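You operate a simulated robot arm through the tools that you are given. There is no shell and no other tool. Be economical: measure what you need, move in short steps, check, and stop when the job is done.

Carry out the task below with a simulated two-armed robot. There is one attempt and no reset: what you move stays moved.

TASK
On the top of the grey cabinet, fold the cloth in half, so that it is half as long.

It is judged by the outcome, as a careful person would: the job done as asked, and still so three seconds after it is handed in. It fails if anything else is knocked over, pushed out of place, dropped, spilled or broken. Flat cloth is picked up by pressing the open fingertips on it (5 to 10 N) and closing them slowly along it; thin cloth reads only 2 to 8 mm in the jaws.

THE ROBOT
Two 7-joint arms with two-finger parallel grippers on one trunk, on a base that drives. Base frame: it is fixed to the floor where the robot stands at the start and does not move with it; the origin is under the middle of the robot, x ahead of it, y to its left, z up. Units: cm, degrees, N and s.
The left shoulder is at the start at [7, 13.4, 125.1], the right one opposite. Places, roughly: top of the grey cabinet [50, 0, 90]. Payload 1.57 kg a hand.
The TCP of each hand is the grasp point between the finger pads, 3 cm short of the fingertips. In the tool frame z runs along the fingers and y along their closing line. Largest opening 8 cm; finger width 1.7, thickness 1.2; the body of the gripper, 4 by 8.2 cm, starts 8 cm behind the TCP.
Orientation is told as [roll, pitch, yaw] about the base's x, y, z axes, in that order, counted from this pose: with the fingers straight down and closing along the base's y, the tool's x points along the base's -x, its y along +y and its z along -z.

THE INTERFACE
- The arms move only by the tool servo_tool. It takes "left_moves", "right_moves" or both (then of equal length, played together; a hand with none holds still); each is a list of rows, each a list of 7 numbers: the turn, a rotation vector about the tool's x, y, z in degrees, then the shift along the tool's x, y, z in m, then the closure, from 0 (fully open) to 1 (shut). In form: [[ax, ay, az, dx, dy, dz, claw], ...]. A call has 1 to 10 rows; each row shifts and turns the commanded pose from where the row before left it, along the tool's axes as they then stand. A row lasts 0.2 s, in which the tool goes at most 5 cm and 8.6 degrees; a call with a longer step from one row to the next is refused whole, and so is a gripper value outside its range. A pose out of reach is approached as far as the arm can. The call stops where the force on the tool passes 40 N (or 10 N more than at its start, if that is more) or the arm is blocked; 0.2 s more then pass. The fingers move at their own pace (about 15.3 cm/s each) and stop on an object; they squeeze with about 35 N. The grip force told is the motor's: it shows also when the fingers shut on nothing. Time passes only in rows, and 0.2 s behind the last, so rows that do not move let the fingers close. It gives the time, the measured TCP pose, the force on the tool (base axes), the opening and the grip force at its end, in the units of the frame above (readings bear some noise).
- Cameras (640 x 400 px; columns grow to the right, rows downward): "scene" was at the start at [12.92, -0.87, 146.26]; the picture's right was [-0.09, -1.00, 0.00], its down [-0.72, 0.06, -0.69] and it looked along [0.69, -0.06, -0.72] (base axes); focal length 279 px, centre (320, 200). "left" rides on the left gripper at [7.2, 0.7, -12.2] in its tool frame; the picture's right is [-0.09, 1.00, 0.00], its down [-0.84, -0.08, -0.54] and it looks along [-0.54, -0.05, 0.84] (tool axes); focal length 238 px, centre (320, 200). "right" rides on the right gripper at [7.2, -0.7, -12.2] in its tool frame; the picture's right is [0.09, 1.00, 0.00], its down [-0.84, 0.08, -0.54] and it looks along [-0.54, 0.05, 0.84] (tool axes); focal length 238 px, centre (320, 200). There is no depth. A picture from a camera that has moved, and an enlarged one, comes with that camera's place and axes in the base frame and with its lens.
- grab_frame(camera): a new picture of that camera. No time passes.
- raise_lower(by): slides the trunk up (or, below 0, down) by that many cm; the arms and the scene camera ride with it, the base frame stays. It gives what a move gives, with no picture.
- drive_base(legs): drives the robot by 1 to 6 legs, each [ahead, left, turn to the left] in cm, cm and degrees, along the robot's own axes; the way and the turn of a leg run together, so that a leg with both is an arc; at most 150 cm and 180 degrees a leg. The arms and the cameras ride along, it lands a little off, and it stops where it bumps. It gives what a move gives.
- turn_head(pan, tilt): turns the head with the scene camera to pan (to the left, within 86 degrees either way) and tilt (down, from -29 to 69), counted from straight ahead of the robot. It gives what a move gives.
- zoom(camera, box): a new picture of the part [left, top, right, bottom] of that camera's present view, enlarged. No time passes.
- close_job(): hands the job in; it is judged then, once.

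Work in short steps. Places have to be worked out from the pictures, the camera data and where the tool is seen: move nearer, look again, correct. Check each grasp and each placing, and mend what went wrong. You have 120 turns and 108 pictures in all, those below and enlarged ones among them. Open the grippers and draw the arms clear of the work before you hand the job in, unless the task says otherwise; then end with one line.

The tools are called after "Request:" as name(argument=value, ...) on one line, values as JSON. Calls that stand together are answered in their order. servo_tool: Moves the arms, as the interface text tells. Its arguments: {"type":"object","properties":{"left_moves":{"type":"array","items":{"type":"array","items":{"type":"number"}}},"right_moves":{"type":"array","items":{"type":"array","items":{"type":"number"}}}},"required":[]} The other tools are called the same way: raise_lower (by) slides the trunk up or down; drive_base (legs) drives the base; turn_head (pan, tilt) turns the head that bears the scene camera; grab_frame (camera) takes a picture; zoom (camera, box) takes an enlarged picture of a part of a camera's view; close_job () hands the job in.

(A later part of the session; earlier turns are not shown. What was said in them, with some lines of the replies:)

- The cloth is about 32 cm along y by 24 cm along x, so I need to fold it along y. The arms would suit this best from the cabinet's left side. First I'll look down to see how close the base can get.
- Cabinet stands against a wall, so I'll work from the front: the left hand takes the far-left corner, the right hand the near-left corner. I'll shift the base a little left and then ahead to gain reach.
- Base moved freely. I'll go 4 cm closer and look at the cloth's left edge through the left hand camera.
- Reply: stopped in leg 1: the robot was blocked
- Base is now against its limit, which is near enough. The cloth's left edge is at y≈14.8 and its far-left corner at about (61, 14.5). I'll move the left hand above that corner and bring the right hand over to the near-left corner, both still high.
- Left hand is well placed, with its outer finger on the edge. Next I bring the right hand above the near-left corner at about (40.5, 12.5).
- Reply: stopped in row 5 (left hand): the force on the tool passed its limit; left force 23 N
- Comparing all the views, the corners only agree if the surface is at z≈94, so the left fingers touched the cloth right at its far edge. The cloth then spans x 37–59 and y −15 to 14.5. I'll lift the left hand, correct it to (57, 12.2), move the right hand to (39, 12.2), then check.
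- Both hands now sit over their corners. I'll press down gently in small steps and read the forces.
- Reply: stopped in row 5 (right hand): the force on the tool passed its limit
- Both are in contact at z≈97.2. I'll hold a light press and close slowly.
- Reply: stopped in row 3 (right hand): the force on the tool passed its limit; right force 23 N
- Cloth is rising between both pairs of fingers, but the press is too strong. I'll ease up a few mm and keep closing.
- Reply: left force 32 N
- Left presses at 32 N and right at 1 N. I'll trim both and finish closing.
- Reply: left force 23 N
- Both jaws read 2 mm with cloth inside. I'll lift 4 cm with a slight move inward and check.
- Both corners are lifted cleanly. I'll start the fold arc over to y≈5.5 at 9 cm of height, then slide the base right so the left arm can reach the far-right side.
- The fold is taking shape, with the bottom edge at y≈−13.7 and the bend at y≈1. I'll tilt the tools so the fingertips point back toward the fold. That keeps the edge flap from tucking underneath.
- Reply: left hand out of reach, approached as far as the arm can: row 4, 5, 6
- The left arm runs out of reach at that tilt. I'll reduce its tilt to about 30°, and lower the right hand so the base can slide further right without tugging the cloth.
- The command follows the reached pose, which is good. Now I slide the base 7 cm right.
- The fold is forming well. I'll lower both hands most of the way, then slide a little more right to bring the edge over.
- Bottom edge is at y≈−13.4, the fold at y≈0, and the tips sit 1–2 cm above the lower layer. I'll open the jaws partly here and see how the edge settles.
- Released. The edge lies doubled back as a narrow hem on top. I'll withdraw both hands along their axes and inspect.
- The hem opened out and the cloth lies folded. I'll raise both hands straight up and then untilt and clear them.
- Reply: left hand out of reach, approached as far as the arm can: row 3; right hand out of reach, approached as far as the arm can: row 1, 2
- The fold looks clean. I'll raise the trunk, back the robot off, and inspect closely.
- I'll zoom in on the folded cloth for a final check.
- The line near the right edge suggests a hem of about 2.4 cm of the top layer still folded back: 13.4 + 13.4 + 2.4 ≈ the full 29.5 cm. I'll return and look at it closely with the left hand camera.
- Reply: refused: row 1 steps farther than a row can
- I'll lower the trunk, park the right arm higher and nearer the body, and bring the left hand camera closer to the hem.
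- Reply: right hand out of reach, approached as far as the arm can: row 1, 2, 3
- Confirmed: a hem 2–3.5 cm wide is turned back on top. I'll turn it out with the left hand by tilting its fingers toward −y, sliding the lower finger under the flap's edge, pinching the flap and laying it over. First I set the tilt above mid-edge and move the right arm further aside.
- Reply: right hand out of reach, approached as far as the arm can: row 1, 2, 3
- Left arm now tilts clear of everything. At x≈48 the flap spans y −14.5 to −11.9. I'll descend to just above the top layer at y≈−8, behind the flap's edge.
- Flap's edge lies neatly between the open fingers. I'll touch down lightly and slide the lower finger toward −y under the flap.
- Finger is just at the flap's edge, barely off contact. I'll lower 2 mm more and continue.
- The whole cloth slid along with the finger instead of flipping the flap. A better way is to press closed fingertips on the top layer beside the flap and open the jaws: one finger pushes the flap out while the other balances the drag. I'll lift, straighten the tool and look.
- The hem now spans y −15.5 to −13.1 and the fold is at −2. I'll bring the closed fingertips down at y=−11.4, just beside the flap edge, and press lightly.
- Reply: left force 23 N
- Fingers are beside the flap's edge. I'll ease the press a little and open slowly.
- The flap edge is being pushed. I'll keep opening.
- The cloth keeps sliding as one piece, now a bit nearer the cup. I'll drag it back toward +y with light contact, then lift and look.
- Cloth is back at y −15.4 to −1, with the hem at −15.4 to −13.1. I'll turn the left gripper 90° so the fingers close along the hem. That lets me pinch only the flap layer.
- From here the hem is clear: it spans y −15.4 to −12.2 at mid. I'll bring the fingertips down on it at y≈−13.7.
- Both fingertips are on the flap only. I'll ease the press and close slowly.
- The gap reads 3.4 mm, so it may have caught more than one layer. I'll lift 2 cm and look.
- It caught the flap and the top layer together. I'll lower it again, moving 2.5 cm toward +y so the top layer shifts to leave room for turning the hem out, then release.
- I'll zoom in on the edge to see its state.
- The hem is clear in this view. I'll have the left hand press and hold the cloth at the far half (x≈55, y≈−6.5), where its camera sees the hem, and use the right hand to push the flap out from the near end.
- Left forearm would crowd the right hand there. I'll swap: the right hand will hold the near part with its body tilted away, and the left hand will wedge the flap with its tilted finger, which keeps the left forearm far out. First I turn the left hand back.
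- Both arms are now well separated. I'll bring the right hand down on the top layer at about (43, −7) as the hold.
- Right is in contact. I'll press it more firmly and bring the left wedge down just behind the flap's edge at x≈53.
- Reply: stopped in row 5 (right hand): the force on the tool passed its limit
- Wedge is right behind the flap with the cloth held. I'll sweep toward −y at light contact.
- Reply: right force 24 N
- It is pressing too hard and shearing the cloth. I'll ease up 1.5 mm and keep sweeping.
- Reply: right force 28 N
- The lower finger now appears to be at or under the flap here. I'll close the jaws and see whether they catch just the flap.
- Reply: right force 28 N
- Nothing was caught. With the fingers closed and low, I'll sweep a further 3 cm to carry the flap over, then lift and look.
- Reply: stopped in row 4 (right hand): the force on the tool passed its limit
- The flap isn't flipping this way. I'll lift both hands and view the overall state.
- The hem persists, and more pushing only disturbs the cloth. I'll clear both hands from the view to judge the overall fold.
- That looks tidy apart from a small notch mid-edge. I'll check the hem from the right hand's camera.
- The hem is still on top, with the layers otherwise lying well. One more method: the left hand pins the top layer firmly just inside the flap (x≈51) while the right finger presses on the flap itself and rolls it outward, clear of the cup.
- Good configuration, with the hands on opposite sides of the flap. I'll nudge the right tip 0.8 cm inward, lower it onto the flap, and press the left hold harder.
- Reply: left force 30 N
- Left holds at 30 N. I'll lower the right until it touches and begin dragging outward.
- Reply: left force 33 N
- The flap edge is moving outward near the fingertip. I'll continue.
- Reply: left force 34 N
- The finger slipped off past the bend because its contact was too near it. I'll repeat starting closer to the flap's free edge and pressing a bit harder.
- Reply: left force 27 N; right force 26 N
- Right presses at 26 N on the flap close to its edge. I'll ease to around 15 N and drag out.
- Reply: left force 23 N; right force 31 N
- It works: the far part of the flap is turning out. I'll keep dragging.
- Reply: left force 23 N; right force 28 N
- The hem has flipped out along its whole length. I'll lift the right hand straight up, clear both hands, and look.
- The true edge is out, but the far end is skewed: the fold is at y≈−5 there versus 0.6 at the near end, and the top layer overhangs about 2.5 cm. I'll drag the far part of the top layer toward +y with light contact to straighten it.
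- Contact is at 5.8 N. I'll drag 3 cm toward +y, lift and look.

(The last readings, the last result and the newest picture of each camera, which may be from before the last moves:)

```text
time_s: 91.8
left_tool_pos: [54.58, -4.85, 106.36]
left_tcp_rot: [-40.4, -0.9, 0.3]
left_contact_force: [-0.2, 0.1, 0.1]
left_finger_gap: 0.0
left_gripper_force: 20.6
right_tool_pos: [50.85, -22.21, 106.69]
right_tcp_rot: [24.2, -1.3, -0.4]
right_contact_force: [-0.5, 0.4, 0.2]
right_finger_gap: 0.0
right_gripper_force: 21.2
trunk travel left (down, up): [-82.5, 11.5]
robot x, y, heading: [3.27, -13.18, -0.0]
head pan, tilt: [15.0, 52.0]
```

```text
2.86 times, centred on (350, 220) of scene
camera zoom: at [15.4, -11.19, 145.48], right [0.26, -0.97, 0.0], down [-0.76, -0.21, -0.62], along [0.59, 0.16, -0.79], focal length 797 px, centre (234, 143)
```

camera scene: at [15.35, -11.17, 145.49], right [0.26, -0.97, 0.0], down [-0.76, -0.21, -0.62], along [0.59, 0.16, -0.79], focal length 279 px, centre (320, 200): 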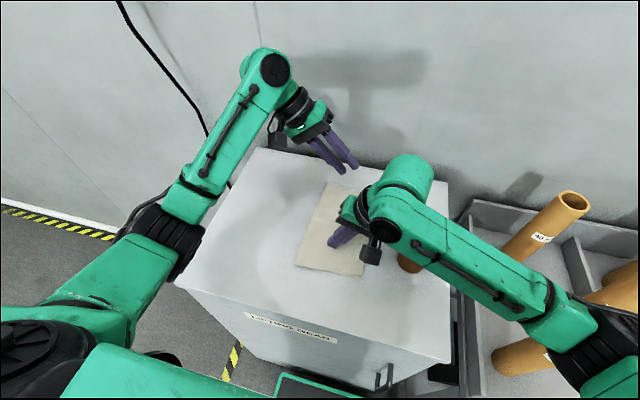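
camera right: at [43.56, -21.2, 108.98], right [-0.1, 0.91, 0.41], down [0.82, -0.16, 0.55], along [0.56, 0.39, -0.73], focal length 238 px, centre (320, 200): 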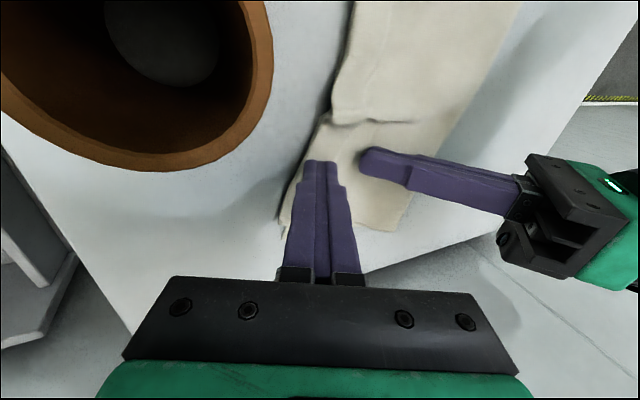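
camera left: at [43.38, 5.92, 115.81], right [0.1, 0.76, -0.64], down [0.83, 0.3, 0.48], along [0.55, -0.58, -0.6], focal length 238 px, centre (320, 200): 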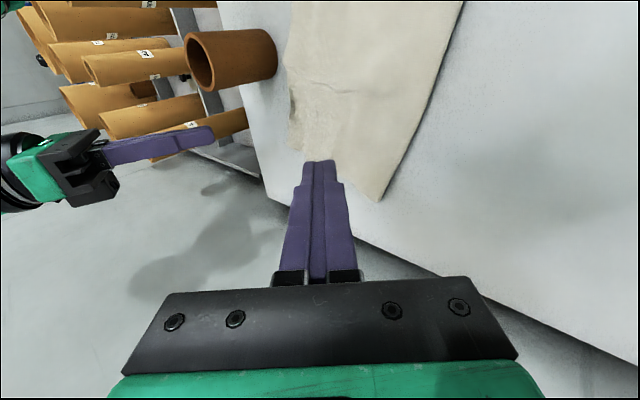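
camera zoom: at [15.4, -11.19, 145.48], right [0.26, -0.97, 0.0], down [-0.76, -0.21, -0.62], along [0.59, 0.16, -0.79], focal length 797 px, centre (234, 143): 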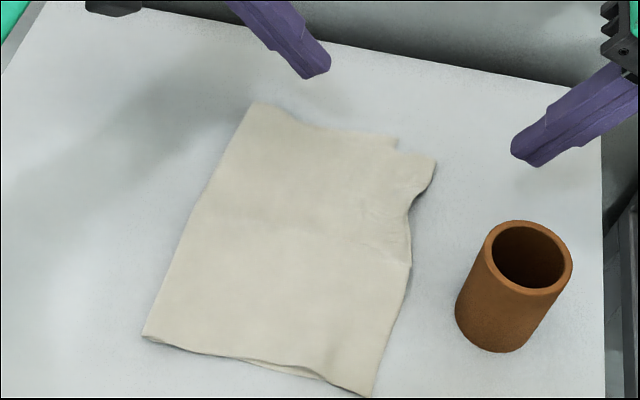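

It's now squared up: the fold is at y≈0, the layers meet along the near half, and there is a small 2–3 cm overhang at the far corner. The folded length is about 15–16 cm of 29.5, the cup is untouched, and there is no hem. I'll clear the arms.

Request:
servo_tool(left_moves=[[0, 0, 0, 0, -0.02, -0.025, 1], [-8, 0, 0, 0, 0, 0, 0.5], [-8, 0, 0, 0, 0, 0, 0], [-8, 0, 0, 0, 0, 0, 0], [-8, 0, 0, 0, 0, 0, 0], [-8, 0, 0, 0, 0, 0, 0], [0, 0, 0, 0, 0.04, -0.02, 0], [0, 0, 0, 0, 0.04, -0.02, 0]], right_moves=[[0, 0, 0, 0, 0.016, -0.036, 1], [0, 0, 0, 0, 0.012, -0.027, 0.5], [8, 0, 0, 0, 0, 0, 0], [8, 0, 0, 0, 0, 0, 0], [8, 0, 0, 0, 0, 0, 0], [0, 0, 0, 0, 0, 0, 0], [0, 0, 0, 0, 0, 0, 0], [0, 0, 0, 0, 0, 0, 0]])

Request:
raise_lower(by=9)

Request:
drive_base(legs=[[-25, 0, 0]])

Request:
grab_frame(camera="scene")

Request:
grab_frame(camera="right")

```text
time_s: 93.5
left_tool_pos: [54.28, 3.53, 113.22]
left_tcp_rot: [-0.6, -0.9, 0.4]
left_contact_force: [0.2, 0.5, 0.5]
left_finger_gap: 8.01
left_gripper_force: 0.0
right_tool_pos: [50.51, -21.93, 113.48]
right_tcp_rot: [0.0, -1.3, -0.5]
right_contact_force: [-0.4, -0.1, 0.1]
right_finger_gap: 8.01
right_gripper_force: 0.1
trunk travel left (down, up): [-82.5, 11.5]
robot x, y, heading: [3.11, -13.1, -0.1]
head pan, tilt: [15.0, 52.0]
```

```text
time_s: 94.8
left_tool_pos: [54.37, 3.25, 122.08]
left_tcp_rot: [-0.5, -0.9, 0.4]
left_contact_force: [-0.2, -0.3, -0.3]
left_finger_gap: 8.01
left_gripper_force: 0.0
right_tool_pos: [50.66, -22.09, 122.39]
right_tcp_rot: [0.2, -1.3, -0.3]
right_contact_force: [0.0, -0.1, -0.4]
right_finger_gap: 7.99
right_gripper_force: 0.1
trunk travel left (down, up): [-91.5, 2.5]
robot x, y, heading: [3.15, -13.03, 0.2]
head pan, tilt: [15.0, 52.0]
```

```text
time_s: 96.6
left_tool_pos: [30.02, 3.25, 122.07]
left_tcp_rot: [-0.4, -0.7, 0.3]
left_contact_force: [1.2, 0.1, 0.5]
left_finger_gap: 7.99
left_gripper_force: 0.1
right_tool_pos: [26.24, -22.28, 122.23]
right_tcp_rot: [0.1, -1.1, -0.4]
right_contact_force: [-0.5, 0.5, 0.0]
right_finger_gap: 8.01
right_gripper_force: 0.1
trunk travel left (down, up): [-91.5, 2.5]
robot x, y, heading: [-21.45, -13.1, 0.1]
head pan, tilt: [15.0, 52.0]
```

```text
14 pictures are left
camera scene: at [-8.95, -11.2, 154.44], right [0.26, -0.97, 0.0], down [-0.76, -0.21, -0.61], along [0.59, 0.16, -0.79], focal length 279 px, centre (320, 200)
```

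scene: 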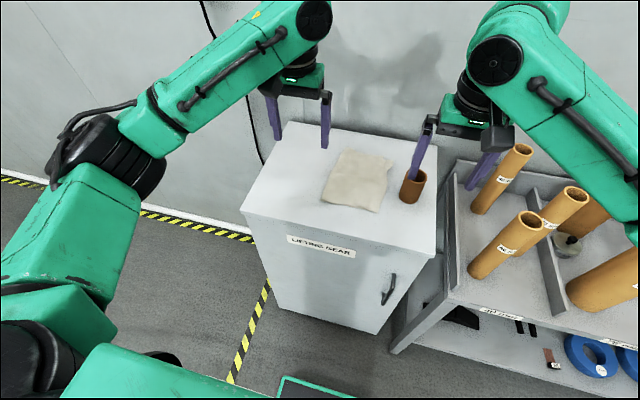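

```text
13 pictures are left
camera right: at [18.76, -22.92, 134.39], right [-0.09, 1.0, 0.0], down [0.83, 0.07, 0.56], along [0.56, 0.05, -0.83], focal length 238 px, centre (320, 200)
```

right: 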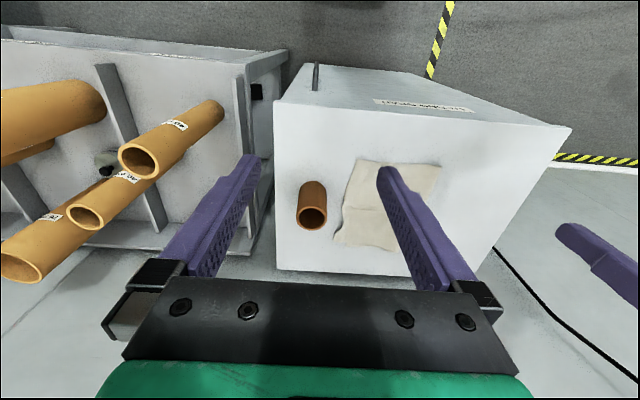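

The cloth lies folded in half and flat, everything else is undisturbed, and the arms are clear with grippers open. I'm handing it in.

Request:
close_job()

```text
The job is handed in.
```

The cloth on the grey cabinet is folded in half to about 15–16 cm of its original 29.5 cm. The two layers meet closely along the near half, but the top layer overhangs by 2–3 cm at the far corner. Nothing else was knocked over or moved, and the arms are clear with the grippers open.
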